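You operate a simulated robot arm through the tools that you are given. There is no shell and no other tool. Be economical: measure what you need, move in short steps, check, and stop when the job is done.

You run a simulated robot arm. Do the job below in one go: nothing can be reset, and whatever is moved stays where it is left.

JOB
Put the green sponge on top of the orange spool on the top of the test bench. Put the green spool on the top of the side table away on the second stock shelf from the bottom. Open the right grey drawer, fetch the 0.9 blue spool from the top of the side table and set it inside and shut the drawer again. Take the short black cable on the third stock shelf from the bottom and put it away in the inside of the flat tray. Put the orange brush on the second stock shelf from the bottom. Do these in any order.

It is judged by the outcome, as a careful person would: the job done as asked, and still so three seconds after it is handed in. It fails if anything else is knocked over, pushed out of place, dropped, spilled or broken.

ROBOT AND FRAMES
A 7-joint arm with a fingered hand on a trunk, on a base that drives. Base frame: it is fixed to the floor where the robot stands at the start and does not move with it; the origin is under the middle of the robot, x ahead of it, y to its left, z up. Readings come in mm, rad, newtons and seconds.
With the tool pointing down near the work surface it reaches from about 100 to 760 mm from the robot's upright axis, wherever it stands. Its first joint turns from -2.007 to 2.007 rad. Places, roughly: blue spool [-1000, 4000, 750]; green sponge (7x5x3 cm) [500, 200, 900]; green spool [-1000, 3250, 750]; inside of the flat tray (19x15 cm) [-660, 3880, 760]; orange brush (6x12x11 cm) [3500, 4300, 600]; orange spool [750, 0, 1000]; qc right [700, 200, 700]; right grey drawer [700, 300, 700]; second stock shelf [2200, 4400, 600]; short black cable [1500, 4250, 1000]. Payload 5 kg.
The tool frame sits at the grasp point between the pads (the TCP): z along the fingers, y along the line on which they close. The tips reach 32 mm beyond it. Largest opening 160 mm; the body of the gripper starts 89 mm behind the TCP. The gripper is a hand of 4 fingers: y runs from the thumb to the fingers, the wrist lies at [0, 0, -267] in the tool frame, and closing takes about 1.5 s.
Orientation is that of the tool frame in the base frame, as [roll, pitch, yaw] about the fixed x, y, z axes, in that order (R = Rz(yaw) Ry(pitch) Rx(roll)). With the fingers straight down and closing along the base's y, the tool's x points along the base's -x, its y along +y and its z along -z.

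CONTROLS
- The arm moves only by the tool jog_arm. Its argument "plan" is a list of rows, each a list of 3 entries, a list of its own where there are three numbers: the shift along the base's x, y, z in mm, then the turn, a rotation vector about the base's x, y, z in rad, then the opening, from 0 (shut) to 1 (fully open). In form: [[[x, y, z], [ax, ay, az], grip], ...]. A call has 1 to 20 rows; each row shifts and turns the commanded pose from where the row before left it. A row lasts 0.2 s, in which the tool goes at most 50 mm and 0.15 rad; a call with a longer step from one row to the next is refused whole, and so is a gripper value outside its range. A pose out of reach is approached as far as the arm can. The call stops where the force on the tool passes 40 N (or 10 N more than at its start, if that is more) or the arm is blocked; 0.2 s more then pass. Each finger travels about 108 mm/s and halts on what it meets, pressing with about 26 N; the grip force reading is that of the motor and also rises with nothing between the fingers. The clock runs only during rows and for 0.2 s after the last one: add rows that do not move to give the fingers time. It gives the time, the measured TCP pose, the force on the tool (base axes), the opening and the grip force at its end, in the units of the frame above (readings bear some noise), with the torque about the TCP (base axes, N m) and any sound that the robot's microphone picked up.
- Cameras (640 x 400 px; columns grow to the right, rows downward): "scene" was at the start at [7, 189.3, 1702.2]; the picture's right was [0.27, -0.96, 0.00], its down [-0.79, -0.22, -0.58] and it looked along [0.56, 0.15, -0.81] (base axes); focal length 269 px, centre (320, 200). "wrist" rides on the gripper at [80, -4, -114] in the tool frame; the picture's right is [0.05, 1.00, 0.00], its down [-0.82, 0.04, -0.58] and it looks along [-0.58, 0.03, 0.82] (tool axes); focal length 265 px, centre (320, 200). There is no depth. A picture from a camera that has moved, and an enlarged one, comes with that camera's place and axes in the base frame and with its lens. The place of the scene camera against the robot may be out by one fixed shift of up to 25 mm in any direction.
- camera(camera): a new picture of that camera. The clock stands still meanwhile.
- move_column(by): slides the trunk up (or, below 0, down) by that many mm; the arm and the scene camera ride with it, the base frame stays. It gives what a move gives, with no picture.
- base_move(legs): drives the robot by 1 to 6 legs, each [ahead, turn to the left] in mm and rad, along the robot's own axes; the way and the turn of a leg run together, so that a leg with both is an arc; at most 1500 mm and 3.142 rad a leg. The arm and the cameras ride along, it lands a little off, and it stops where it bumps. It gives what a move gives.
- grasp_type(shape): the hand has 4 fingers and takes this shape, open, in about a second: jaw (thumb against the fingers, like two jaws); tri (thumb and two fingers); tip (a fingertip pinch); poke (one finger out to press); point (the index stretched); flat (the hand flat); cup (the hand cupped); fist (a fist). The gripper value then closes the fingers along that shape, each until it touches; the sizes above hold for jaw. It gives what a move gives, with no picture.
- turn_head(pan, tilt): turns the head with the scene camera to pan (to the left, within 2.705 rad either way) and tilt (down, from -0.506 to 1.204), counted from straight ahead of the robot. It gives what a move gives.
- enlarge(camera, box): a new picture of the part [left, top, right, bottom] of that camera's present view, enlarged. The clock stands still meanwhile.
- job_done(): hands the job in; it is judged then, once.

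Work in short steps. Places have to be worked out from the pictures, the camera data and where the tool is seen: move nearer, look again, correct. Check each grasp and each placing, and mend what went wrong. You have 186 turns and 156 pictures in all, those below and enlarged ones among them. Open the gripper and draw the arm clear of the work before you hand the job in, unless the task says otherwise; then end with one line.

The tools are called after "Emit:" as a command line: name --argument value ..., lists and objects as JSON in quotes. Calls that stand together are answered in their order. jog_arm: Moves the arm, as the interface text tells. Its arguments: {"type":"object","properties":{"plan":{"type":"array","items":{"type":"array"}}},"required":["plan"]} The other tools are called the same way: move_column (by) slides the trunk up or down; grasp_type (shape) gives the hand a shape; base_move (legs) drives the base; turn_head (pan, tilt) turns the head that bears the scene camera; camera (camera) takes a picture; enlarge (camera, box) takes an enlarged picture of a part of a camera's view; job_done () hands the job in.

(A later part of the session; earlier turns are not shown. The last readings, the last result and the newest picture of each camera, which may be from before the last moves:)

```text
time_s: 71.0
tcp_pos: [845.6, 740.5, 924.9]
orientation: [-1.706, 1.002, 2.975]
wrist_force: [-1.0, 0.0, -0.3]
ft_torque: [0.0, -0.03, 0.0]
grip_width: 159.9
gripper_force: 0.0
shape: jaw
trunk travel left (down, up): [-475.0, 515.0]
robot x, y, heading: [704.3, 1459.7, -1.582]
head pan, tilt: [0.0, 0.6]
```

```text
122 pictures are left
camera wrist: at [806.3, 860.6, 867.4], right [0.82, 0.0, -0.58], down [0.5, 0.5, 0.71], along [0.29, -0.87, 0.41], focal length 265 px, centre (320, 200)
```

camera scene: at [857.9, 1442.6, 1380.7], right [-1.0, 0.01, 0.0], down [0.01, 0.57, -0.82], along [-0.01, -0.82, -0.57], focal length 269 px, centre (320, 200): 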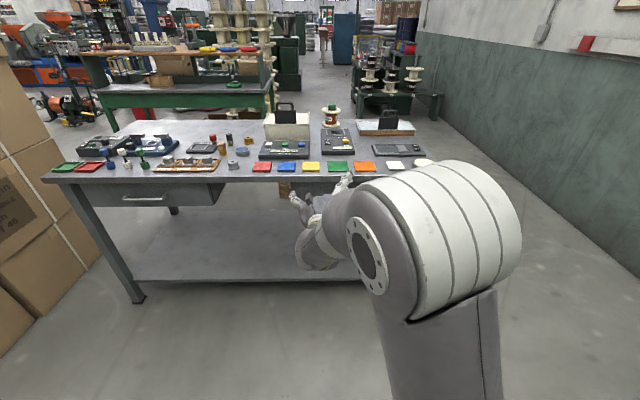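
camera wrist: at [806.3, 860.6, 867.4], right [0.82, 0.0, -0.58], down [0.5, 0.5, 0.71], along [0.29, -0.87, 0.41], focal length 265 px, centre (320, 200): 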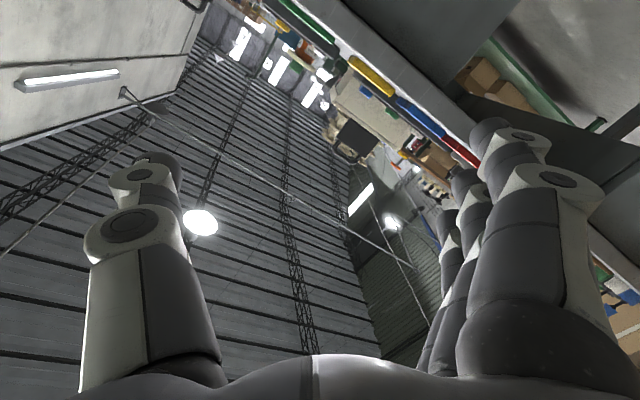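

I lower the trunk to bring the hand near handle height, then continue the roll with the arm further extended.

Emit:
move_column --by -150

Emit:
jog_arm --plan '[[[-10, 0, 0], [0, 0.14, 0], 1], [[-10, 0, 0], [0, 0.14, 0], 1], [[-10, 0, 0], [0, 0.14, 0], 1], [[-10, 0, 0], [0, 0.14, 0], 1], [[0, 0, 0], [0, 0, 0], 1]]'

```text
time_s: 72.8
tcp_pos: [846.2, 740.9, 775.0]
orientation: [-1.707, 1.004, 2.975]
wrist_force: [-0.3, -0.2, -0.6]
ft_torque: [-0.01, -0.02, -0.03]
grip_width: 160.1
gripper_force: 0.0
shape: jaw
trunk travel left (down, up): [-325.0, 665.0]
robot x, y, heading: [703.7, 1461.9, -1.587]
head pan, tilt: [0.0, 0.6]
```

```text
time_s: 74.0
tcp_pos: [818.2, 743.0, 800.1]
orientation: [-1.614, 0.445, 3.029]
wrist_force: [-0.5, -0.1, -1.3]
ft_torque: [0.0, -0.04, 0.03]
grip_width: 160.1
gripper_force: 0.1
shape: jaw
out of reach, approached as far as the arm can: row 2, 3, 4
trunk travel left (down, up): [-325.0, 665.0]
robot x, y, heading: [706.3, 1458.1, -1.58]
head pan, tilt: [0.0, 0.6]
```

The roll is progressing. I finish it and straighten the small yaw error.

Emit:
jog_arm --plan '[[[-10, 0, -5], [0, 0.14, 0], 1], [[-10, 0, -5], [0, 0.14, 0], 1], [[-10, 0, -5], [0, 0.14, 0], 1], [[-10, 0, -5], [0, 0, 0.05], 1], [[0, 0, 0], [0, 0, 0.05], 1], [[0, 0, 0], [0, 0, 0], 1]]'

Emit:
camera --camera "wrist"

Emit:
camera --camera "scene"

```text
time_s: 75.4
tcp_pos: [816.2, 750.8, 826.1]
orientation: [-1.584, 0.03, 3.06]
wrist_force: [-0.2, 0.2, 0.7]
ft_torque: [0.01, 0.0, -0.01]
grip_width: 159.9
gripper_force: 0.0
shape: jaw
out of reach, approached as far as the arm can: row 1, 2, 3, 4, 5
trunk travel left (down, up): [-325.0, 665.0]
robot x, y, heading: [703.8, 1457.2, -1.589]
head pan, tilt: [0.0, 0.6]
```

```text
121 pictures are left
camera wrist: at [746.7, 870.6, 830.4], right [-0.02, 0.02, -1.0], down [0.86, 0.51, -0.01], along [0.51, -0.86, -0.02], focal length 265 px, centre (320, 200)
```

wrist: 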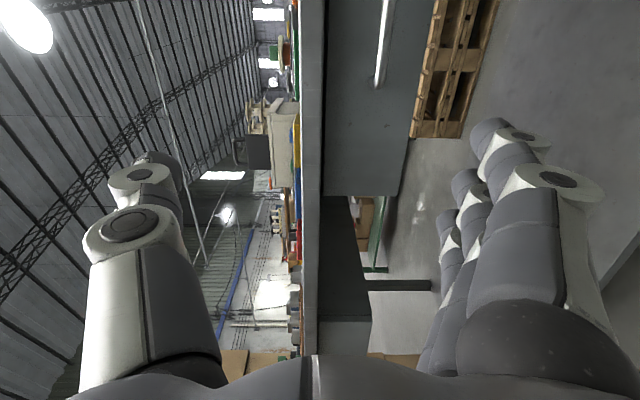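

```text
120 pictures are left
camera scene: at [857.9, 1442.7, 1230.8], right [-1.0, 0.01, 0.0], down [0.01, 0.56, -0.83], along [-0.01, -0.82, -0.56], focal length 269 px, centre (320, 200)
```

scene: 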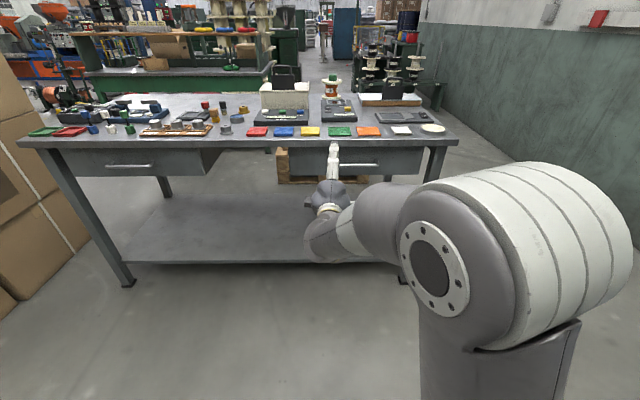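

Hand now points at the bench with thumb on top. I drop the trunk to handle height, then move to in front of the handle with a narrower opening.

Emit:
move_column --by -85

Emit:
jog_arm --plan '[[[-20, -20, 0], [0, 0, 0], 0.7], [[-20, -20, 0], [0, 0, 0], 0.5], [[-20, -20, 0], [0, 0, 0], 0.45], [[-20, -20, 0], [0, 0, 0], 0.45], [[-20, -20, 0], [0, 0, 0.04], 0.45], [[-9, -20, 0], [0, 0, 0.04], 0.45], [[0, 0, 0], [0, 0, 0], 0.45]]'

Emit:
camera --camera "wrist"

```text
time_s: 76.6
tcp_pos: [817.2, 749.9, 742.5]
orientation: [-1.585, 0.03, 3.06]
wrist_force: [0.2, -0.4, -0.9]
ft_torque: [0.01, 0.0, -0.02]
grip_width: 160.0
gripper_force: 0.0
shape: jaw
trunk travel left (down, up): [-240.0, 750.0]
robot x, y, heading: [702.2, 1458.7, -1.583]
head pan, tilt: [0.0, 0.6]
```

```text
time_s: 78.2
tcp_pos: [766.0, 700.6, 789.0]
orientation: [-1.593, 0.029, 3.058]
wrist_force: [-0.2, 0.0, 0.3]
ft_torque: [0.0, -0.03, -0.03]
grip_width: 72.2
gripper_force: 0.0
shape: jaw
out of reach, approached as far as the arm can: row 1, 2, 3, 4, 5, 6
trunk travel left (down, up): [-240.0, 750.0]
robot x, y, heading: [707.4, 1461.6, -1.581]
head pan, tilt: [0.0, 0.6]
```

```text
119 pictures are left
camera wrist: at [696.7, 819.7, 793.4], right [-0.02, 0.02, -1.0], down [0.86, 0.51, -0.01], along [0.51, -0.86, -0.03], focal length 265 px, centre (320, 200)
```

wrist: 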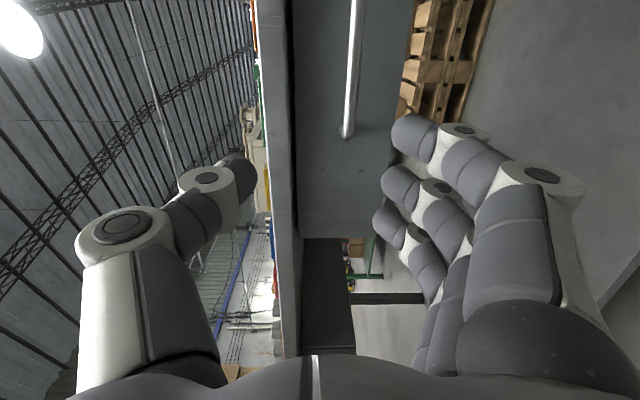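

The arm holds the orientation but not the position, so I use the base and trunk instead: an S-move shifts the robot 57 mm to -x, and the trunk drops 48 mm.

Emit:
base_move --legs '[[0, 0.3], [-200, 0], [0, -0.29], [190, 0]]'

Emit:
move_column --by -47

Emit:
camera --camera "wrist"

Emit:
camera --camera "scene"

```text
time_s: 82.9
tcp_pos: [716.6, 705.7, 788.7]
orientation: [-1.593, 0.028, 3.069]
wrist_force: [0.3, 0.0, 0.5]
ft_torque: [0.01, 0.02, 0.0]
grip_width: 72.3
gripper_force: 0.0
shape: jaw
trunk travel left (down, up): [-240.0, 750.0]
robot x, y, heading: [648.8, 1466.7, -1.571]
head pan, tilt: [0.0, 0.6]
```

```text
time_s: 83.8
tcp_pos: [715.5, 704.4, 742.9]
orientation: [-1.593, 0.027, 3.069]
wrist_force: [-0.2, -0.5, 0.3]
ft_torque: [0.02, -0.01, 0.04]
grip_width: 72.2
gripper_force: 0.1
shape: jaw
trunk travel left (down, up): [-193.0, 797.0]
robot x, y, heading: [646.2, 1464.1, -1.573]
head pan, tilt: [0.0, 0.6]
```

```text
118 pictures are left
camera wrist: at [645.2, 824.4, 746.4], right [-0.02, 0.02, -1.0], down [0.86, 0.52, -0.01], along [0.52, -0.85, -0.03], focal length 265 px, centre (320, 200)
```

wrist: 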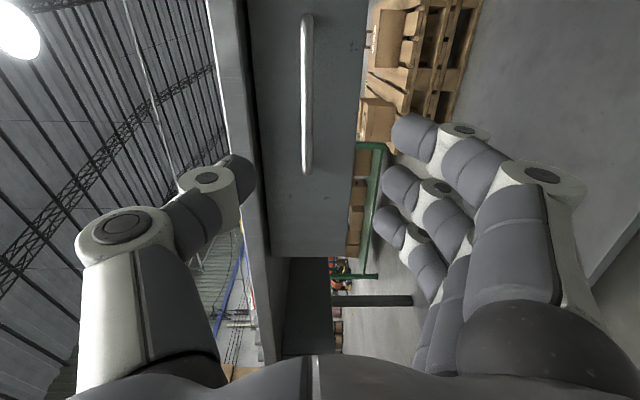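

```text
117 pictures are left
camera scene: at [800.0, 1449.0, 1098.8], right [-1.0, 0.0, 0.0], down [0.0, 0.56, -0.83], along [0.0, -0.83, -0.56], focal length 269 px, centre (320, 200)
```

scene: 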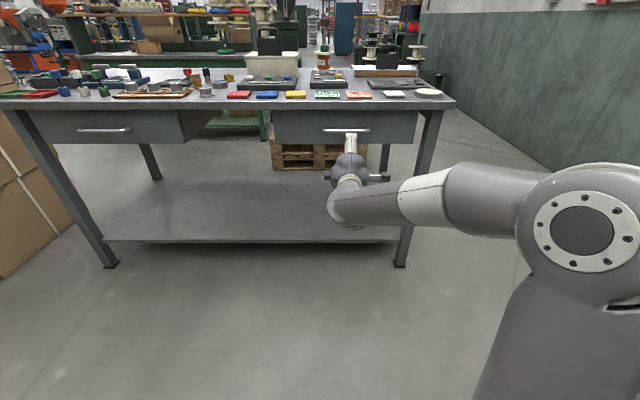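

The bar appears at z≈750, between thumb and fingers. I raise 8 mm and drive forward in two steps.

Emit:
move_column --by 8

Emit:
base_move --legs '[[120, 0]]'

Emit:
camera --camera "wrist"

```text
time_s: 84.3
tcp_pos: [716.6, 706.2, 750.4]
orientation: [-1.594, 0.028, 3.07]
wrist_force: [0.2, 0.0, 0.1]
ft_torque: [-0.05, -0.01, 0.02]
grip_width: 72.5
gripper_force: 0.1
shape: jaw
trunk travel left (down, up): [-201.0, 789.0]
robot x, y, heading: [646.6, 1462.7, -1.575]
head pan, tilt: [0.0, 0.6]
```

```text
time_s: 85.6
tcp_pos: [717.1, 584.1, 750.1]
orientation: [-1.595, 0.029, 3.071]
wrist_force: [-1.0, -0.1, -0.4]
ft_torque: [-0.01, -0.01, -0.03]
grip_width: 72.8
gripper_force: 0.1
shape: jaw
trunk travel left (down, up): [-201.0, 789.0]
robot x, y, heading: [645.5, 1347.7, -1.572]
head pan, tilt: [0.0, 0.6]
```

```text
116 pictures are left
camera wrist: at [645.3, 702.8, 754.3], right [-0.02, 0.02, -1.0], down [0.85, 0.52, -0.01], along [0.52, -0.85, -0.03], focal length 265 px, centre (320, 200)
```

wrist: 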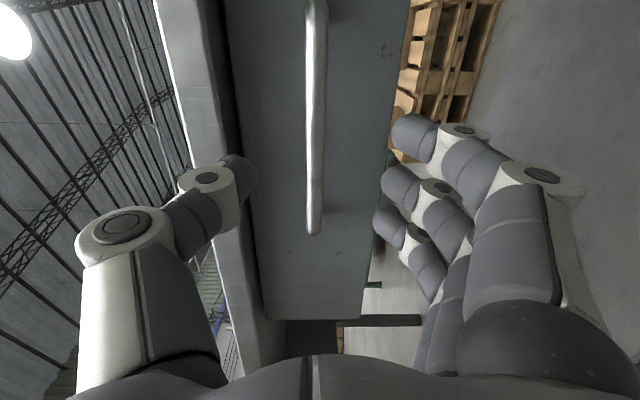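

Aligned. I drive the last 58 mm and close on the bar.

Emit:
base_move --legs '[[58, 0]]'

Emit:
jog_arm --plan '[[[0, 0, 0], [0, 0, 0], 0.3], [[0, 0, 0], [0, 0, 0], 0.15], [[0, 0, 0], [0, 0, 0], 0.0], [[0, 0, 0], [0, 0, 0], 0.0], [[0, 0, 0], [0, 0, 0], 0.0], [[0, 0, 0], [0, 0, 0], 0.0]]'

Emit:
camera --camera "wrist"

```text
time_s: 86.5
tcp_pos: [718.2, 525.1, 749.7]
orientation: [-1.594, 0.029, 3.07]
wrist_force: [-1.0, 0.0, -0.3]
ft_torque: [-0.01, 0.01, 0.01]
grip_width: 72.4
gripper_force: 0.1
shape: jaw
trunk travel left (down, up): [-201.0, 789.0]
robot x, y, heading: [646.6, 1284.4, -1.569]
head pan, tilt: [0.0, 0.6]
```

```text
time_s: 87.9
tcp_pos: [715.8, 524.9, 749.6]
orientation: [-1.593, 0.029, 3.071]
wrist_force: [0.2, 0.5, -1.9]
ft_torque: [0.0, -0.04, 0.04]
grip_width: 0.4
gripper_force: 26.1
shape: jaw
trunk travel left (down, up): [-201.0, 789.0]
robot x, y, heading: [646.9, 1285.8, -1.575]
head pan, tilt: [0.0, 0.6]
```

```text
115 pictures are left
camera wrist: at [645.1, 645.1, 754.0], right [-0.02, 0.03, -1.0], down [0.85, 0.52, -0.01], along [0.52, -0.85, -0.03], focal length 265 px, centre (320, 200)
```

wrist: 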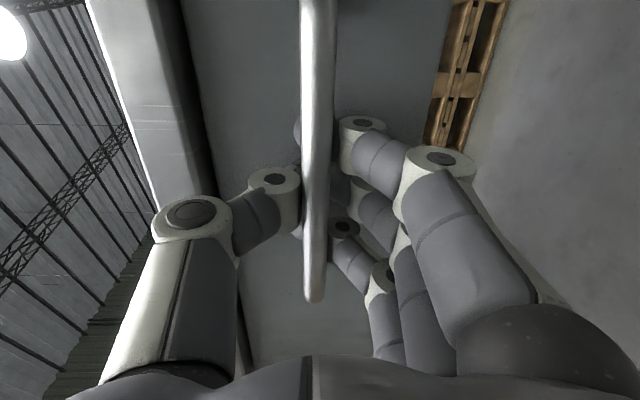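

The fingertips have closed behind the bar, caging it. I pull by driving the base back, in steps.

Emit:
base_move --legs '[[-120, 0]]'

Emit:
camera --camera "wrist"

```text
time_s: 89.2
tcp_pos: [717.3, 643.9, 749.8]
orientation: [-1.593, 0.03, 3.072]
wrist_force: [-6.2, -0.5, -2.4]
ft_torque: [0.06, -0.1, 0.0]
grip_width: 0.0
gripper_force: 26.0
shape: jaw
trunk travel left (down, up): [-201.0, 789.0]
robot x, y, heading: [649.0, 1403.4, -1.573]
head pan, tilt: [0.0, 0.6]
```

```text
114 pictures are left
camera wrist: at [645.7, 764.3, 754.1], right [-0.02, 0.02, -1.0], down [0.85, 0.52, -0.01], along [0.52, -0.85, -0.03], focal length 265 px, centre (320, 200)
```

wrist: 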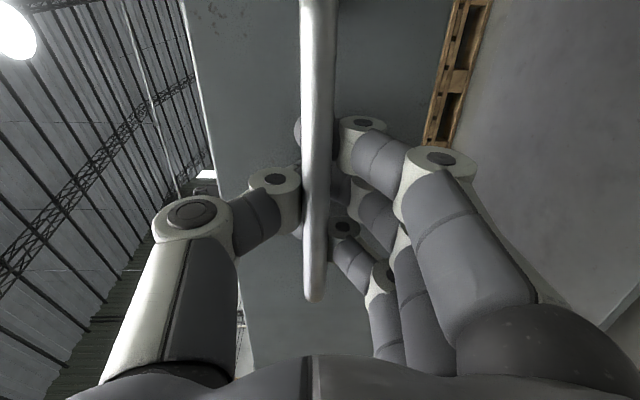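

The drawer is coming out. I pull another 150 mm.

Emit:
base_move --legs '[[-80, 0]]'

Emit:
base_move --legs '[[-60, 0]]'

Emit:
camera --camera "scene"

```text
time_s: 90.2
tcp_pos: [717.3, 726.0, 749.8]
orientation: [-1.593, 0.029, 3.069]
wrist_force: [-2.7, -1.6, -2.1]
ft_torque: [0.07, -0.05, -0.01]
grip_width: 0.2
gripper_force: 25.8
shape: jaw
trunk travel left (down, up): [-201.0, 789.0]
robot x, y, heading: [644.6, 1482.2, -1.572]
head pan, tilt: [0.0, 0.6]
```

```text
time_s: 91.2
tcp_pos: [717.2, 785.4, 749.7]
orientation: [-1.592, 0.028, 3.07]
wrist_force: [1.1, 0.2, -1.6]
ft_torque: [0.08, -0.04, 0.06]
grip_width: 0.2
gripper_force: 26.3
shape: jaw
trunk travel left (down, up): [-201.0, 789.0]
robot x, y, heading: [645.9, 1546.4, -1.573]
head pan, tilt: [0.0, 0.6]
```

```text
113 pictures are left
camera scene: at [799.8, 1529.0, 1106.8], right [-1.0, 0.0, 0.0], down [0.0, 0.57, -0.82], along [0.0, -0.82, -0.57], focal length 269 px, centre (320, 200)
```

scene: 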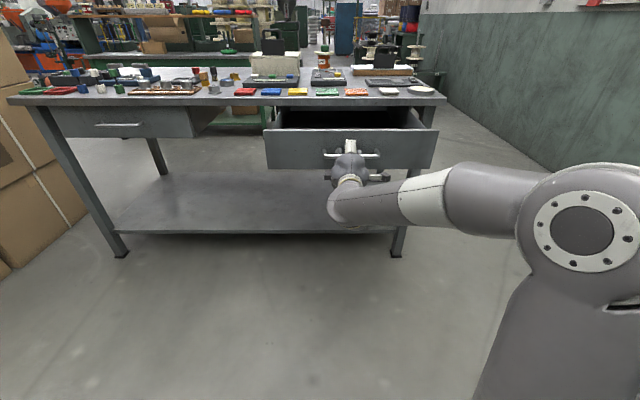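

Drawer open about 260 mm. I release, back away, raise the trunk, and turn the hand back to pointing down.

Emit:
jog_arm --plan '[[[0, 0, 0], [0, 0, 0], 0.3], [[0, 0, 0], [0, 0, 0], 0.5], [[0, 0, 0], [0, 0, 0], 0.5], [[0, 0, 0], [0, 0, 0], 0.5]]'

Emit:
base_move --legs '[[-300, 0]]'

Emit:
move_column --by 400

Emit:
jog_arm --plan '[[[0, 0, 0], [0, -0.143, 0], 1], [[0, 0, 0], [0, -0.143, 0], 1], [[0, 0, 0], [0, -0.143, 0], 1], [[0, 0, 0], [0, -0.143, 0], 1], [[0, 0, 0], [0, -0.143, 0], 1], [[0, 0, 0], [0, -0.143, 0], 1], [[0, 0, 0], [0, -0.143, 0], 1], [[0, 0, 0], [0, -0.143, 0], 1], [[0, 0, 0], [0, -0.143, 0], 1], [[0, 0, 0], [0, -0.143, 0], 1], [[0, 0, 0], [0, -0.143, 0], 1]]'

Emit:
jog_arm --plan '[[[10, 0, 0], [0.143, 0, 0], 1], [[10, 0, 0], [0.143, 0, 0], 1], [[10, 0, 0], [0.143, 0, 0], 1], [[10, 0, 0], [0.143, 0, 0], 1], [[10, 0, 0], [0.143, 0, 0], 1], [[10, 0, 0], [0.143, 0, 0], 1], [[10, 0, 0], [0.143, 0, 0], 1], [[10, 0, 0], [0.143, 0, 0], 1], [[10, 0, 0], [0.143, 0, 0], 1], [[10, 0, 0], [0.143, 0, 0], 1], [[10, 0, 0], [0.143, 0, 0], 1]]'

Emit:
camera --camera "scene"

```text
time_s: 92.2
tcp_pos: [716.8, 785.2, 749.3]
orientation: [-1.595, 0.028, 3.07]
wrist_force: [0.3, 0.1, 0.3]
ft_torque: [0.01, -0.03, -0.02]
grip_width: 79.2
gripper_force: 0.0
shape: jaw
trunk travel left (down, up): [-201.0, 789.0]
robot x, y, heading: [641.3, 1543.5, -1.572]
head pan, tilt: [0.0, 0.6]
```

```text
time_s: 94.2
tcp_pos: [715.9, 1087.1, 750.1]
orientation: [-1.594, 0.03, 3.07]
wrist_force: [0.1, 0.2, 0.0]
ft_torque: [0.01, 0.0, 0.02]
grip_width: 79.1
gripper_force: 0.0
shape: jaw
trunk travel left (down, up): [-201.0, 789.0]
robot x, y, heading: [646.6, 1845.8, -1.57]
head pan, tilt: [0.0, 0.6]
```

```text
time_s: 98.1
tcp_pos: [716.5, 1087.1, 1149.2]
orientation: [-1.594, 0.029, 3.069]
wrist_force: [0.4, 0.1, 0.3]
ft_torque: [0.02, 0.0, -0.02]
grip_width: 79.1
gripper_force: 0.1
shape: jaw
trunk travel left (down, up): [-601.0, 389.0]
robot x, y, heading: [644.5, 1847.4, -1.576]
head pan, tilt: [0.0, 0.6]
```

```text
time_s: 100.5
tcp_pos: [715.0, 1086.8, 1149.9]
orientation: [2.688, 1.491, 1.14]
wrist_force: [0.6, -0.1, -1.1]
ft_torque: [0.01, -0.01, 0.0]
grip_width: 160.0
gripper_force: 0.0
shape: jaw
trunk travel left (down, up): [-601.0, 389.0]
robot x, y, heading: [645.6, 1847.8, -1.572]
head pan, tilt: [0.0, 0.6]
```

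```text
time_s: 102.9
tcp_pos: [821.1, 1122.2, 1097.5]
orientation: [3.102, -0.037, 1.517]
wrist_force: [1.5, -2.2, -2.1]
ft_torque: [0.17, 0.12, -0.03]
grip_width: 160.1
gripper_force: 0.1
shape: jaw
out of reach, approached as far as the arm can: row 10, 11
trunk travel left (down, up): [-601.0, 389.0]
robot x, y, heading: [647.5, 1847.3, -1.57]
head pan, tilt: [0.0, 0.6]
```

```text
112 pictures are left
camera scene: at [802.2, 1826.1, 1506.3], right [-1.0, 0.0, 0.0], down [0.0, 0.57, -0.82], along [0.0, -0.82, -0.57], focal length 269 px, centre (320, 200)
```

scene: 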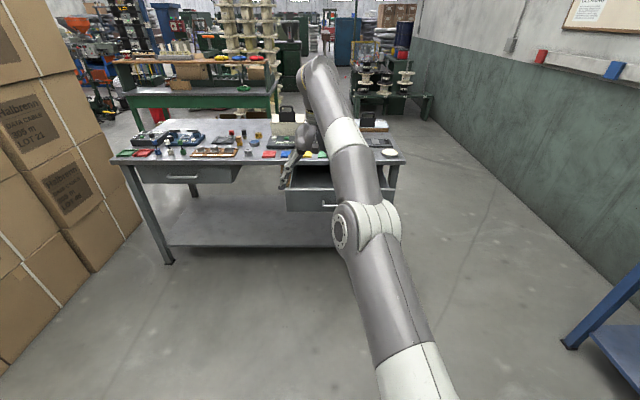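

Hand is down again. I fold the arm in and drive to the side table.

Emit:
jog_arm --plan '[[[18, 38, 5], [0, 0, 0], 1], [[18, 38, 5], [0, 0, 0], 1], [[18, 38, 5], [0, 0, 0], 1], [[18, 38, 5], [0, 0, 0], 1], [[18, 38, 5], [0, 0, 0], 1], [[18, 38, 5], [0, 0, 0], 1], [[18, 38, 5], [0, 0, 0], 1], [[18, 38, 5], [0, 0, 0], 1], [[18, 38, 5], [0, 0, 0], 1], [[18, 38, 5], [0, 0, 0], 1]]'

Emit:
base_move --legs '[[0, -2.84], [1000, 0], [836, 0], [0, 1.27]]'

Emit:
turn_head --pan -0.2 --tilt 0.6

Emit:
camera --camera "scene"

Emit:
camera --camera "wrist"

```text
time_s: 105.1
tcp_pos: [999.8, 1504.9, 1152.3]
orientation: [3.1, -0.03, 1.517]
wrist_force: [0.5, 0.2, 0.1]
ft_torque: [-0.02, 0.01, -0.01]
grip_width: 159.9
gripper_force: 0.1
shape: jaw
trunk travel left (down, up): [-601.0, 389.0]
robot x, y, heading: [647.4, 1845.2, -1.568]
head pan, tilt: [0.0, 0.6]
```

```text
time_s: 124.0
tcp_pos: [-251.6, 3228.0, 1151.8]
orientation: [3.099, -0.029, -0.047]
wrist_force: [0.9, 0.0, -0.4]
ft_torque: [0.01, 0.0, -0.01]
grip_width: 160.0
gripper_force: 0.0
shape: jaw
trunk travel left (down, up): [-601.0, 389.0]
robot x, y, heading: [88.5, 3581.7, -3.135]
head pan, tilt: [0.0, 0.6]
```

```text
time_s: 124.8
tcp_pos: [-251.3, 3227.0, 1150.6]
orientation: [3.1, -0.032, -0.046]
wrist_force: [-0.3, -0.1, 0.8]
ft_torque: [0.02, 0.0, -0.01]
grip_width: 159.8
gripper_force: 0.0
shape: jaw
trunk travel left (down, up): [-601.0, 389.0]
robot x, y, heading: [90.2, 3581.5, -3.127]
head pan, tilt: [-0.201, 0.6]
```

```text
111 pictures are left
camera scene: at [60.1, 3456.4, 1506.8], right [0.19, 0.98, 0.0], down [0.55, -0.11, -0.83], along [-0.81, 0.16, -0.56], focal length 269 px, centre (320, 200)
```

scene: 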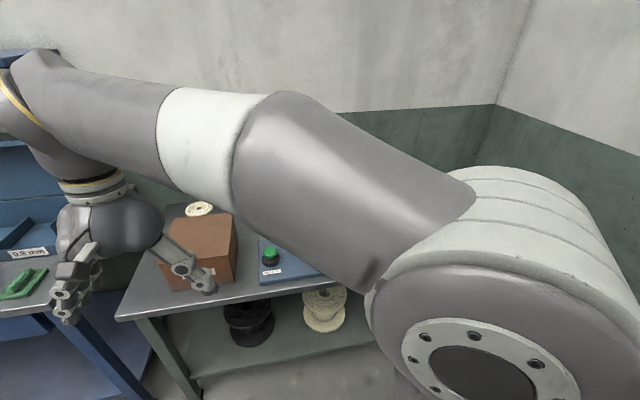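

```text
110 pictures are left
camera wrist: at [-173.4, 3232.9, 1266.8], right [0.0, -1.0, 0.04], down [-0.83, 0.02, 0.55], along [-0.55, -0.04, -0.83], focal length 265 px, centre (320, 200)
```

wrist: 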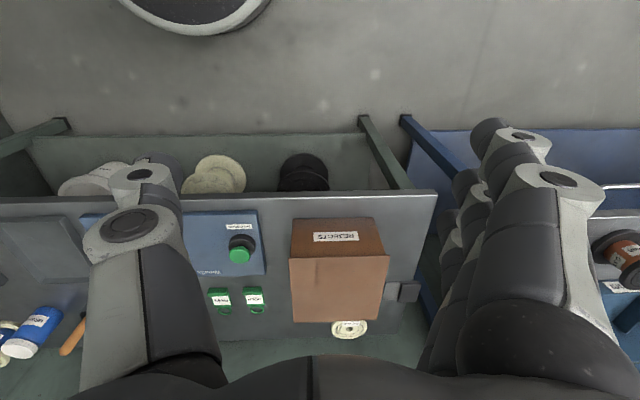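

I swing the arm to the right side so the head can see the table.

Emit:
jog_arm --plan '[[[0, 40, 3], [0, 0, 0], 1], [[0, 42, 3], [0, 0, 0], 1], [[0, 42, 3], [0, 0, 0], 1], [[0, 42, 3], [0, 0, 0], 1], [[0, 42, 3], [0, 0, 0], 1], [[0, 42, 3], [0, 0, 0], 1], [[0, 42, 3], [0, 0, 0], 1], [[0, 42, 3], [0, 0, 0], 1], [[0, 42, 3], [0, 0, 0], 1], [[0, 42, 3], [0, 0, 0], 1], [[0, 42, 3], [0, 0, 0], 1], [[0, 42, 3], [0, 0, 0], 1], [[0, 42, 3], [0, 0, 0], 1], [[0, 42, 3], [0, 0, 0], 1], [[0, 42, 3], [0, 0, 0], 1], [[0, 42, 3], [0, 0, 0], 1]]'

Emit:
turn_head --pan 0.0 --tilt 0.6

Emit:
camera --camera "scene"

Emit:
camera --camera "wrist"

```text
time_s: 128.2
tcp_pos: [-271.4, 3880.0, 1172.7]
orientation: [3.101, -0.028, -0.046]
wrist_force: [0.0, 0.3, 0.0]
ft_torque: [0.02, 0.0, 0.0]
grip_width: 159.8
gripper_force: 0.0
shape: jaw
out of reach, approached as far as the arm can: row 6, 7, 8
trunk travel left (down, up): [-601.0, 389.0]
robot x, y, heading: [88.1, 3584.2, -3.139]
head pan, tilt: [-0.201, 0.6]
```

```text
time_s: 128.9
tcp_pos: [-272.1, 3876.5, 1172.0]
orientation: [3.1, -0.031, -0.046]
wrist_force: [0.2, -0.1, -0.2]
ft_torque: [0.0, 0.01, -0.01]
grip_width: 159.9
gripper_force: 0.1
shape: jaw
trunk travel left (down, up): [-601.0, 389.0]
robot x, y, heading: [93.9, 3585.1, -3.14]
head pan, tilt: [0.0, 0.6]
```

```text
109 pictures are left
camera scene: at [58.5, 3439.1, 1506.8], right [-0.01, 1.0, 0.0], down [0.56, 0.0, -0.83], along [-0.83, 0.0, -0.56], focal length 269 px, centre (320, 200)
```

scene: 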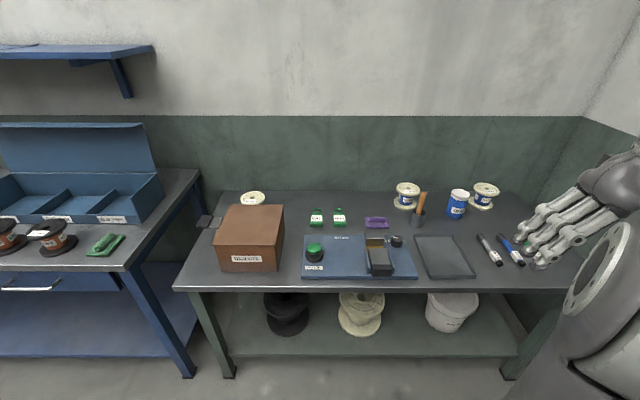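

```text
108 pictures are left
camera wrist: at [-194.0, 3882.7, 1287.9], right [0.0, -1.0, 0.04], down [-0.83, 0.02, 0.55], along [-0.55, -0.04, -0.83], focal length 265 px, centre (320, 200)
```

wrist: 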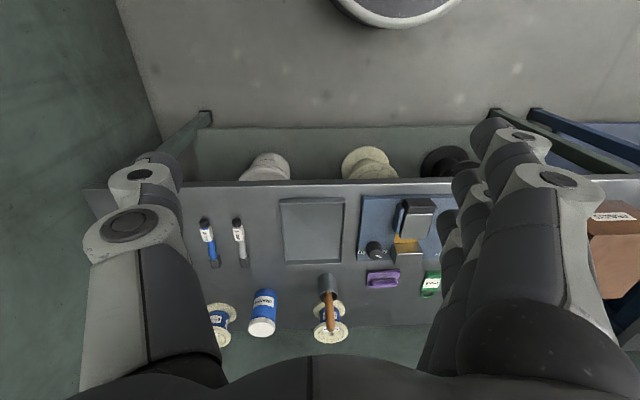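

I enlarge the spool areas.

Emit:
enlarge --camera "scene" --box '[380, 165, 520, 265]'

Emit:
enlarge --camera "scene" --box '[190, 170, 350, 290]'

Emit:
enlarge --camera "wrist" --box '[190, 180, 390, 360]'

```text
4.00 times, centred on (450, 215) of scene
camera zoom: at [58.5, 3439.1, 1506.8], right [-0.01, 1.0, 0.0], down [0.56, 0.0, -0.83], along [-0.83, 0.0, -0.56], focal length 1075 px, centre (-200, 140)
```

zoom: 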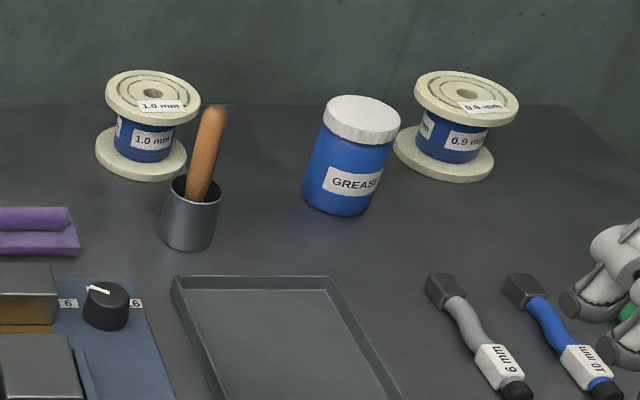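

```text
3.33 times, centred on (270, 230) of scene
camera zoom: at [58.5, 3439.1, 1506.8], right [-0.01, 1.0, 0.0], down [0.56, 0.0, -0.83], along [-0.83, 0.0, -0.56], focal length 896 px, centre (487, 100)
```

zoom: 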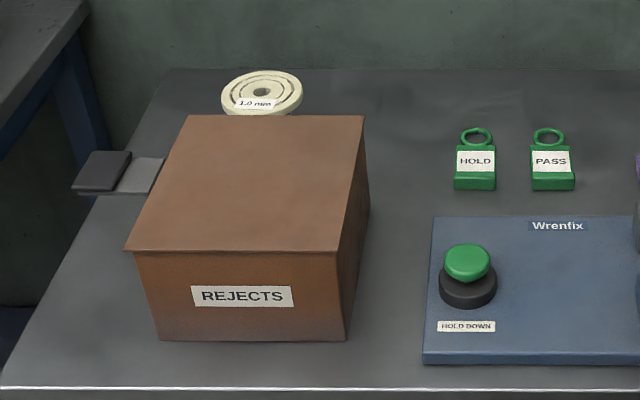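

```text
2.22 times, centred on (290, 270) of wrist
camera zoom: at [-194.0, 3882.7, 1287.9], right [0.0, -1.0, 0.04], down [-0.83, 0.02, 0.55], along [-0.55, -0.04, -0.83], focal length 590 px, centre (387, 44)
```

zoom: 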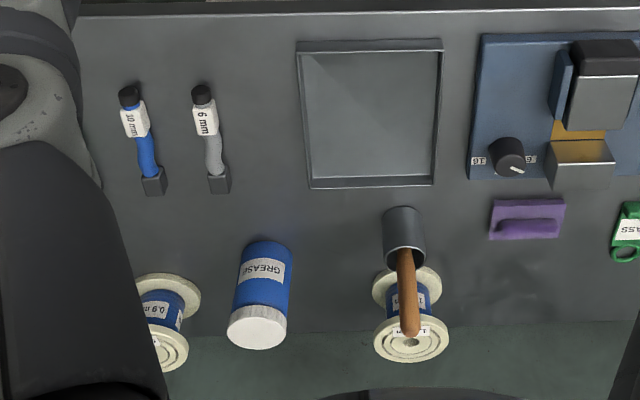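

The 0.9 blue spool is the right-hand one, at roughly (-910,4127); the GREASE can is just left of it. I drive nearer, then inspect from above with the wrist camera.

Emit:
base_move --legs '[[0, -1.04], [535, 0], [0, 1.04]]'

Emit:
jog_arm --plan '[[[-20, -20, 0], [0.01, 0, 0], 1], [[-20, -20, 0], [0.01, 0, 0], 1], [[-20, -20, 0], [0.01, 0.01, 0], 1], [[-20, -20, 0], [0.01, 0.01, 0], 1], [[-20, -20, 0], [0, 0.01, 0.046], 1]]'

Emit:
camera --camera "wrist"

Emit:
camera --camera "scene"

```text
time_s: 137.3
tcp_pos: [-557.9, 4335.8, 1171.6]
orientation: [3.1, -0.028, -0.03]
wrist_force: [0.1, 0.1, -0.4]
ft_torque: [-0.01, 0.0, -0.03]
grip_width: 160.1
gripper_force: 0.1
shape: jaw
trunk travel left (down, up): [-601.0, 389.0]
robot x, y, heading: [-191.7, 4047.6, -3.118]
head pan, tilt: [0.0, 0.6]
```

```text
time_s: 138.5
tcp_pos: [-656.6, 4235.3, 1173.4]
orientation: [3.137, 0.001, 0.016]
wrist_force: [-0.1, 0.1, -0.4]
ft_torque: [-0.01, 0.0, 0.01]
grip_width: 160.2
gripper_force: 0.2
shape: jaw
trunk travel left (down, up): [-601.0, 389.0]
robot x, y, heading: [-191.2, 4048.6, -3.118]
head pan, tilt: [0.0, 0.6]
```

```text
104 pictures are left
camera wrist: at [-575.1, 4240.7, 1286.1], right [0.07, -1.0, 0.0], down [-0.81, -0.05, 0.58], along [-0.58, -0.04, -0.82], focal length 265 px, centre (320, 200)
```

wrist: 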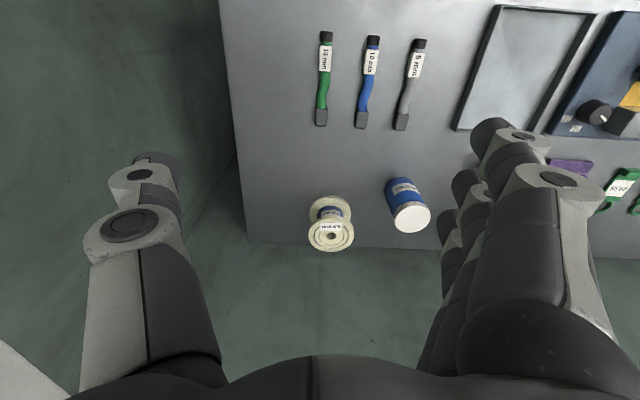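

```text
103 pictures are left
camera scene: at [-219.3, 3902.3, 1506.8], right [-0.02, 1.0, 0.0], down [0.56, 0.01, -0.82], along [-0.82, -0.02, -0.57], focal length 269 px, centre (320, 200)
```

scene: 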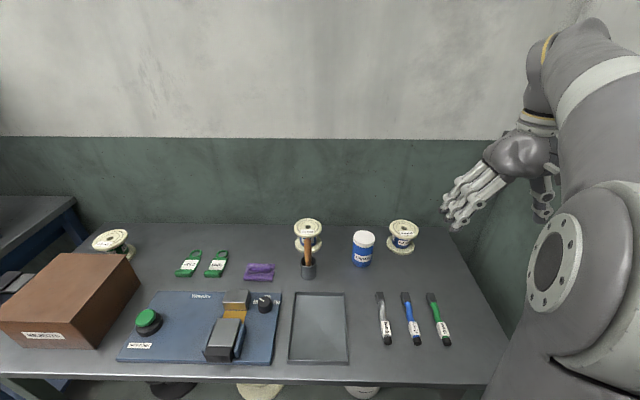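

Refined: table top z≈757, spool 0.9 at about (-984,4188), top at z≈847. It's just out of reach, so I shift the base nearer and align in y.

Emit:
base_move --legs '[[0, -1.11], [115, 0], [0, 1.09]]'

Emit:
camera --camera "wrist"

```text
time_s: 142.3
tcp_pos: [-243.2, 4560.0, 1200.3]
orientation: [3.112, 0.068, -1.147]
wrist_force: [3.6, -56.9, 24.3]
ft_torque: [-0.53, -1.52, -4.37]
grip_width: 159.0
gripper_force: 0.2
shape: jaw
trunk travel left (down, up): [-601.0, 389.0]
robot x, y, heading: [-210.5, 4077.6, 2.031]
head pan, tilt: [0.0, 0.6]
stopped in leg 2: the robot was blocked; the commanded pose is now the measured one
```

```text
102 pictures are left
camera wrist: at [-198.7, 4483.3, 1307.9], right [-0.89, -0.46, 0.03], down [-0.34, 0.69, 0.63], along [-0.31, 0.55, -0.77], focal length 265 px, centre (320, 200)
```

wrist: 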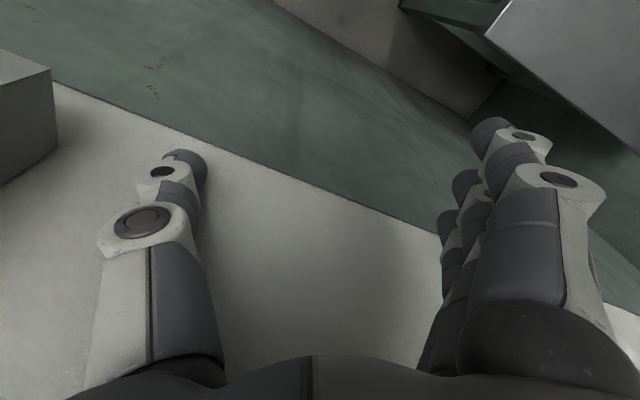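

The hand touched the wall while turning. I back off straight along the same line, turn back, and bring the arm in to the other side before repeating.

Emit:
base_move --legs '[[-70, 0], [0, 1.1]]'

Emit:
jog_arm --plan '[[[11, -34, 0], [0, 0, 0], 1], [[11, -34, 0], [0, 0, 0], 1], [[11, -34, 0], [0, 0, 0], 1], [[11, -34, 0], [0, 0, 0], 1], [[11, -34, 0], [0, 0, 0], 1], [[11, -34, 0], [0, 0, 0], 1], [[11, -34, 0], [0, 0, 0], 1], [[11, -34, 0], [0, 0, 0], 1], [[11, -34, 0], [0, 0, 0], 1], [[11, -34, 0], [0, 0, 0], 1]]'

```text
time_s: 143.0
tcp_pos: [-272.8, 4547.4, 1181.7]
orientation: [3.044, 0.023, -1.205]
wrist_force: [-0.3, 0.1, 0.7]
ft_torque: [-0.03, 0.08, -0.01]
grip_width: 159.9
gripper_force: 0.0
shape: jaw
trunk travel left (down, up): [-601.0, 389.0]
robot x, y, heading: [-191.7, 4016.2, 1.904]
head pan, tilt: [0.0, 0.6]
stopped in leg 1: the force on the tool passed its limit at 91 N (the readings are from after the stop); the commanded pose is now the measured one
```

```text
time_s: 143.3
tcp_pos: [-266.8, 4527.2, 1148.3]
orientation: [3.026, -0.055, -1.225]
wrist_force: [-1.5, 0.8, -7.0]
ft_torque: [-0.27, 0.03, 0.03]
grip_width: 160.1
gripper_force: 0.1
shape: jaw
trunk travel left (down, up): [-601.0, 389.0]
robot x, y, heading: [-185.9, 3977.5, 1.876]
head pan, tilt: [0.0, 0.6]
stopped in row 1: the arm was blocked; the commanded pose is now the measured one
```

Something odd: let me look before moving again.

Emit:
camera --camera "scene"

Emit:
camera --camera "wrist"

```text
101 pictures are left
camera scene: at [-298.0, 3799.8, 1522.0], right [0.95, 0.3, 0.0], down [0.14, -0.44, -0.89], along [-0.27, 0.85, -0.46], focal length 269 px, centre (320, 200)
```

scene: 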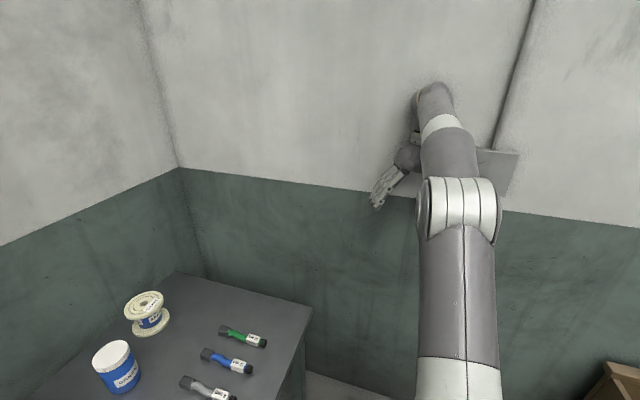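

```text
100 pictures are left
camera wrist: at [-224.2, 4463.1, 1265.6], right [-0.92, -0.38, 0.12], down [-0.26, 0.81, 0.53], along [-0.3, 0.46, -0.84], focal length 265 px, centre (320, 200)
```

wrist: 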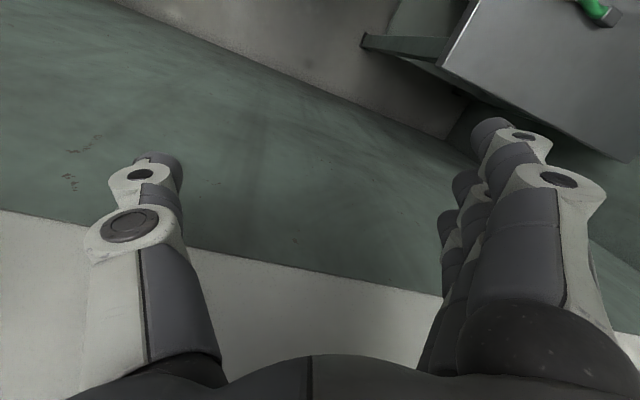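

The elbow was touching the wall near the junction box. I back straight away from the wall.

Emit:
base_move --legs '[[-200, 0]]'

Emit:
camera --camera "scene"

```text
time_s: 144.0
tcp_pos: [-249.8, 4499.4, 1086.5]
orientation: [3.098, -0.196, -1.159]
wrist_force: [-2.0, 0.5, -14.8]
ft_torque: [-0.52, -0.12, 0.01]
grip_width: 159.9
gripper_force: 0.1
shape: jaw
trunk travel left (down, up): [-601.0, 389.0]
robot x, y, heading: [-184.6, 3915.8, 1.948]
head pan, tilt: [0.0, 0.6]
stopped in leg 1: the robot was blocked; the commanded pose is now the measured one
```

```text
99 pictures are left
camera scene: at [-279.8, 3724.8, 1521.7], right [0.93, 0.37, 0.0], down [0.17, -0.43, -0.89], along [-0.32, 0.83, -0.46], focal length 269 px, centre (320, 200)
```

scene: 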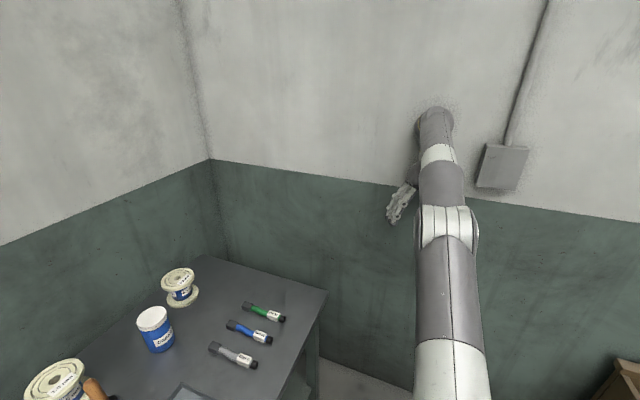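

The elbow is wedged against the wall. Turning the base left sweeps the arm away from it, well above the table; I try a small turn.

Emit:
base_move --legs '[[0, 0.25]]'

Emit:
camera --camera "scene"

```text
time_s: 144.7
tcp_pos: [-243.0, 4495.6, 1010.8]
orientation: [-3.056, -0.248, -1.294]
wrist_force: [-3.0, 0.3, -10.7]
ft_torque: [-0.42, -0.44, 0.07]
grip_width: 160.2
gripper_force: 0.0
shape: jaw
trunk travel left (down, up): [-601.0, 389.0]
robot x, y, heading: [-174.1, 3880.4, 1.91]
head pan, tilt: [0.0, 0.6]
stopped in leg 1: the robot was blocked; the commanded pose is now the measured one
```

```text
98 pictures are left
camera scene: at [-276.1, 3693.4, 1521.7], right [0.94, 0.33, 0.0], down [0.15, -0.43, -0.89], along [-0.3, 0.84, -0.46], focal length 269 px, centre (320, 200)
```

scene: 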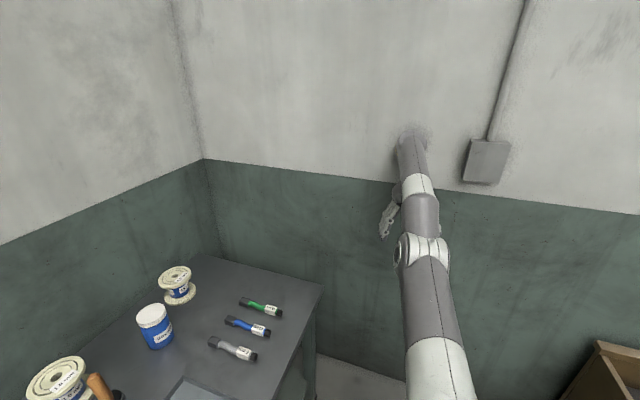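

The base is being pushed off as the arm straightens. I try drawing the tool gently toward the robot.

Emit:
jog_arm --plan '[[[0, -15, 0], [0, 0, 0], 1], [[0, -15, 0], [0, 0, 0], 1], [[0, -15, 0], [0, 0, 0], 1], [[0, -15, 0], [0, 0, 0], 1]]'

```text
time_s: 145.1
tcp_pos: [-248.2, 4484.6, 963.4]
orientation: [-2.941, -0.327, -1.287]
wrist_force: [-0.5, 0.9, -0.6]
ft_torque: [-0.04, 0.03, 0.04]
grip_width: 160.0
gripper_force: 0.1
shape: jaw
trunk travel left (down, up): [-601.0, 389.0]
robot x, y, heading: [-175.1, 3863.4, 1.872]
head pan, tilt: [0.0, 0.6]
stopped in row 1: the arm was blocked; the commanded pose is now the measured one
```

Emit:
base_move --legs '[[-150, 0]]'

Emit:
camera --camera "scene"

Emit:
camera --camera "wrist"

```text
time_s: 145.8
tcp_pos: [-295.1, 4444.3, 790.3]
orientation: [-3.125, -0.484, -1.137]
wrist_force: [-0.6, -0.7, -0.3]
ft_torque: [-0.01, -0.07, 0.03]
grip_width: 160.1
gripper_force: 0.1
shape: jaw
trunk travel left (down, up): [-601.0, 389.0]
robot x, y, heading: [-168.2, 3854.0, 1.879]
head pan, tilt: [0.0, 0.6]
stopped in leg 1: the robot was blocked; the commanded pose is now the measured one
```

```text
97 pictures are left
camera scene: at [-277.8, 3673.4, 1519.8], right [0.95, 0.31, 0.0], down [0.14, -0.44, -0.89], along [-0.27, 0.84, -0.46], focal length 269 px, centre (320, 200)
```

scene: 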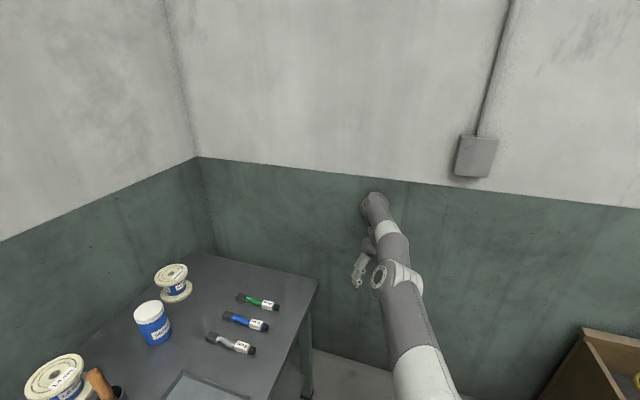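

```text
96 pictures are left
camera wrist: at [-283.1, 4428.3, 928.8], right [-0.88, -0.47, 0.01], down [-0.46, 0.88, 0.13], along [-0.07, 0.11, -0.99], focal length 265 px, centre (320, 200)
```

wrist: 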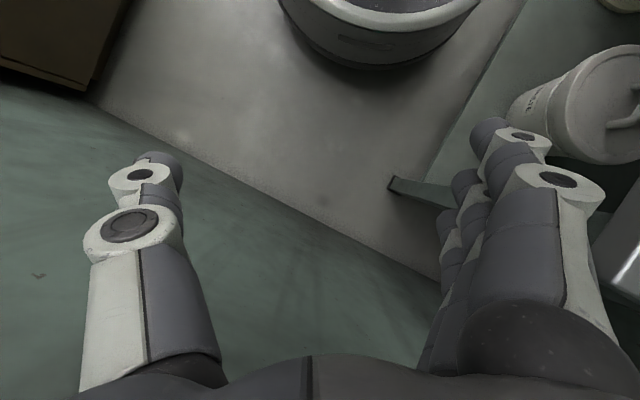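

The arm is sagging along the wall. I hold still one row to see whether it settles.

Emit:
jog_arm --plan '[[[0, 0, 0], [0, 0, 0], 1]]'

```text
time_s: 146.1
tcp_pos: [-297.9, 4423.5, 698.4]
orientation: [-3.134, -0.576, -1.149]
wrist_force: [0.0, -0.3, -0.1]
ft_torque: [0.0, 0.02, -0.01]
grip_width: 160.1
gripper_force: 0.0
shape: jaw
trunk travel left (down, up): [-601.0, 389.0]
robot x, y, heading: [-168.7, 3854.1, 1.884]
head pan, tilt: [0.0, 0.6]
stopped in row 1: the arm was blocked; the commanded pose is now the measured one
```

It still sinks; I command it up and toward the robot.

Emit:
jog_arm --plan '[[[0, -10, 40], [0, 0, 0], 1], [[0, -10, 40], [0, 0, 0], 1], [[0, -10, 40], [0, 0, 0], 1]]'

Emit:
camera --camera "scene"

```text
time_s: 146.4
tcp_pos: [-282.2, 4406.7, 643.0]
orientation: [-3.02, -0.728, -1.175]
wrist_force: [1.3, 0.2, 0.1]
ft_torque: [-0.05, 0.0, -0.05]
grip_width: 160.1
gripper_force: 0.0
shape: jaw
trunk travel left (down, up): [-601.0, 389.0]
robot x, y, heading: [-168.2, 3846.6, 1.877]
head pan, tilt: [0.0, 0.6]
stopped in row 1: the force on the tool passed its limit at 62 N (the readings are from after the stop); the commanded pose is now the measured one
```

```text
95 pictures are left
camera scene: at [-293.4, 3717.3, 1517.1], right [0.95, 0.3, 0.0], down [0.15, -0.47, -0.87], along [-0.26, 0.83, -0.49], focal length 269 px, centre (320, 200)
```

scene: 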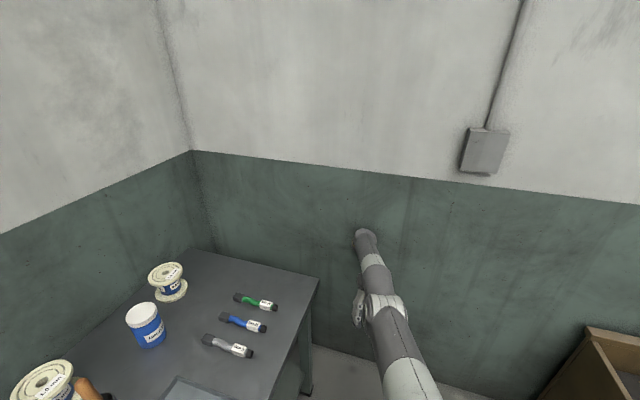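

Emit:
base_move --legs '[[-100, 0]]'

Emit:
jog_arm --plan '[[[0, 0, 0], [0, 0, 0], 1], [[0, 0, 0], [0, 0, 0], 1]]'

```text
time_s: 147.2
tcp_pos: [-282.2, 4381.8, 544.2]
orientation: [-3.066, -0.899, -1.13]
wrist_force: [0.0, -0.1, -0.8]
ft_torque: [0.03, 0.0, 0.02]
grip_width: 159.7
gripper_force: 0.0
shape: jaw
trunk travel left (down, up): [-601.0, 389.0]
robot x, y, heading: [-164.6, 3836.0, 1.881]
head pan, tilt: [0.0, 0.6]
stopped in leg 1: the robot was blocked; the commanded pose is now the measured one
```

```text
time_s: 148.0
tcp_pos: [-281.8, 4378.4, 538.3]
orientation: [-3.072, -0.916, -1.12]
wrist_force: [0.3, 0.9, -1.2]
ft_torque: [0.0, -0.02, 0.0]
grip_width: 160.0
gripper_force: 0.0
shape: jaw
trunk travel left (down, up): [-601.0, 389.0]
robot x, y, heading: [-159.4, 3832.8, 1.888]
head pan, tilt: [0.0, 0.6]
stopped in row 2: the arm was blocked; the commanded pose is now the measured one
```

It has nearly settled. I check the view from both cameras.

Emit:
camera --camera "scene"

Emit:
camera --camera "wrist"

```text
94 pictures are left
camera scene: at [-314.1, 3792.3, 1511.7], right [0.95, 0.31, 0.0], down [0.17, -0.52, -0.84], along [-0.26, 0.8, -0.55], focal length 269 px, centre (320, 200)
```

scene: 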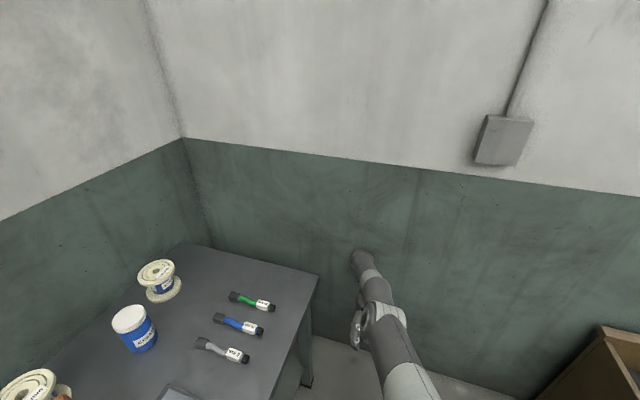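

```text
93 pictures are left
camera wrist: at [-302.5, 4414.5, 671.0], right [-0.86, -0.51, 0.0], down [-0.49, 0.82, -0.3], along [0.15, -0.25, -0.95], focal length 265 px, centre (320, 200)
```

wrist: 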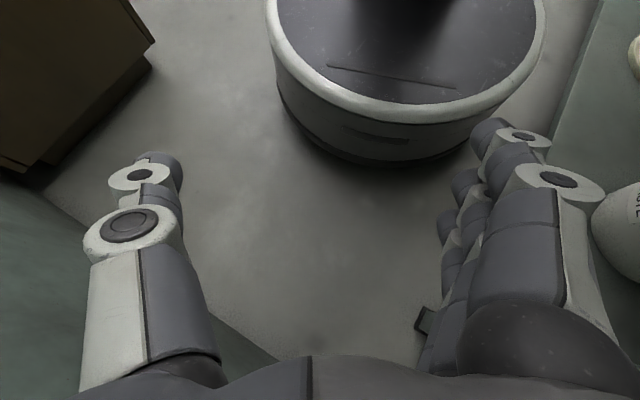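

The head's tilt shows the robot had been pushed back slightly and has now come level again. I retract the tool toward the robot and up in small steps.

Emit:
jog_arm --plan '[[[5, -15, 5], [0, 0, 0], 1], [[5, -15, 10], [0, 0, 0], 1], [[5, -15, 10], [0, 0, 0], 1], [[5, -15, 10], [0, 0, 0], 1]]'

```text
time_s: 149.0
tcp_pos: [-264.5, 4335.7, 559.0]
orientation: [-3.076, -0.929, -1.123]
wrist_force: [-0.4, -0.3, -0.6]
ft_torque: [0.04, 0.01, 0.03]
grip_width: 160.0
gripper_force: 0.0
shape: jaw
trunk travel left (down, up): [-601.0, 389.0]
robot x, y, heading: [-167.5, 3834.1, 1.884]
head pan, tilt: [0.0, 0.6]
```

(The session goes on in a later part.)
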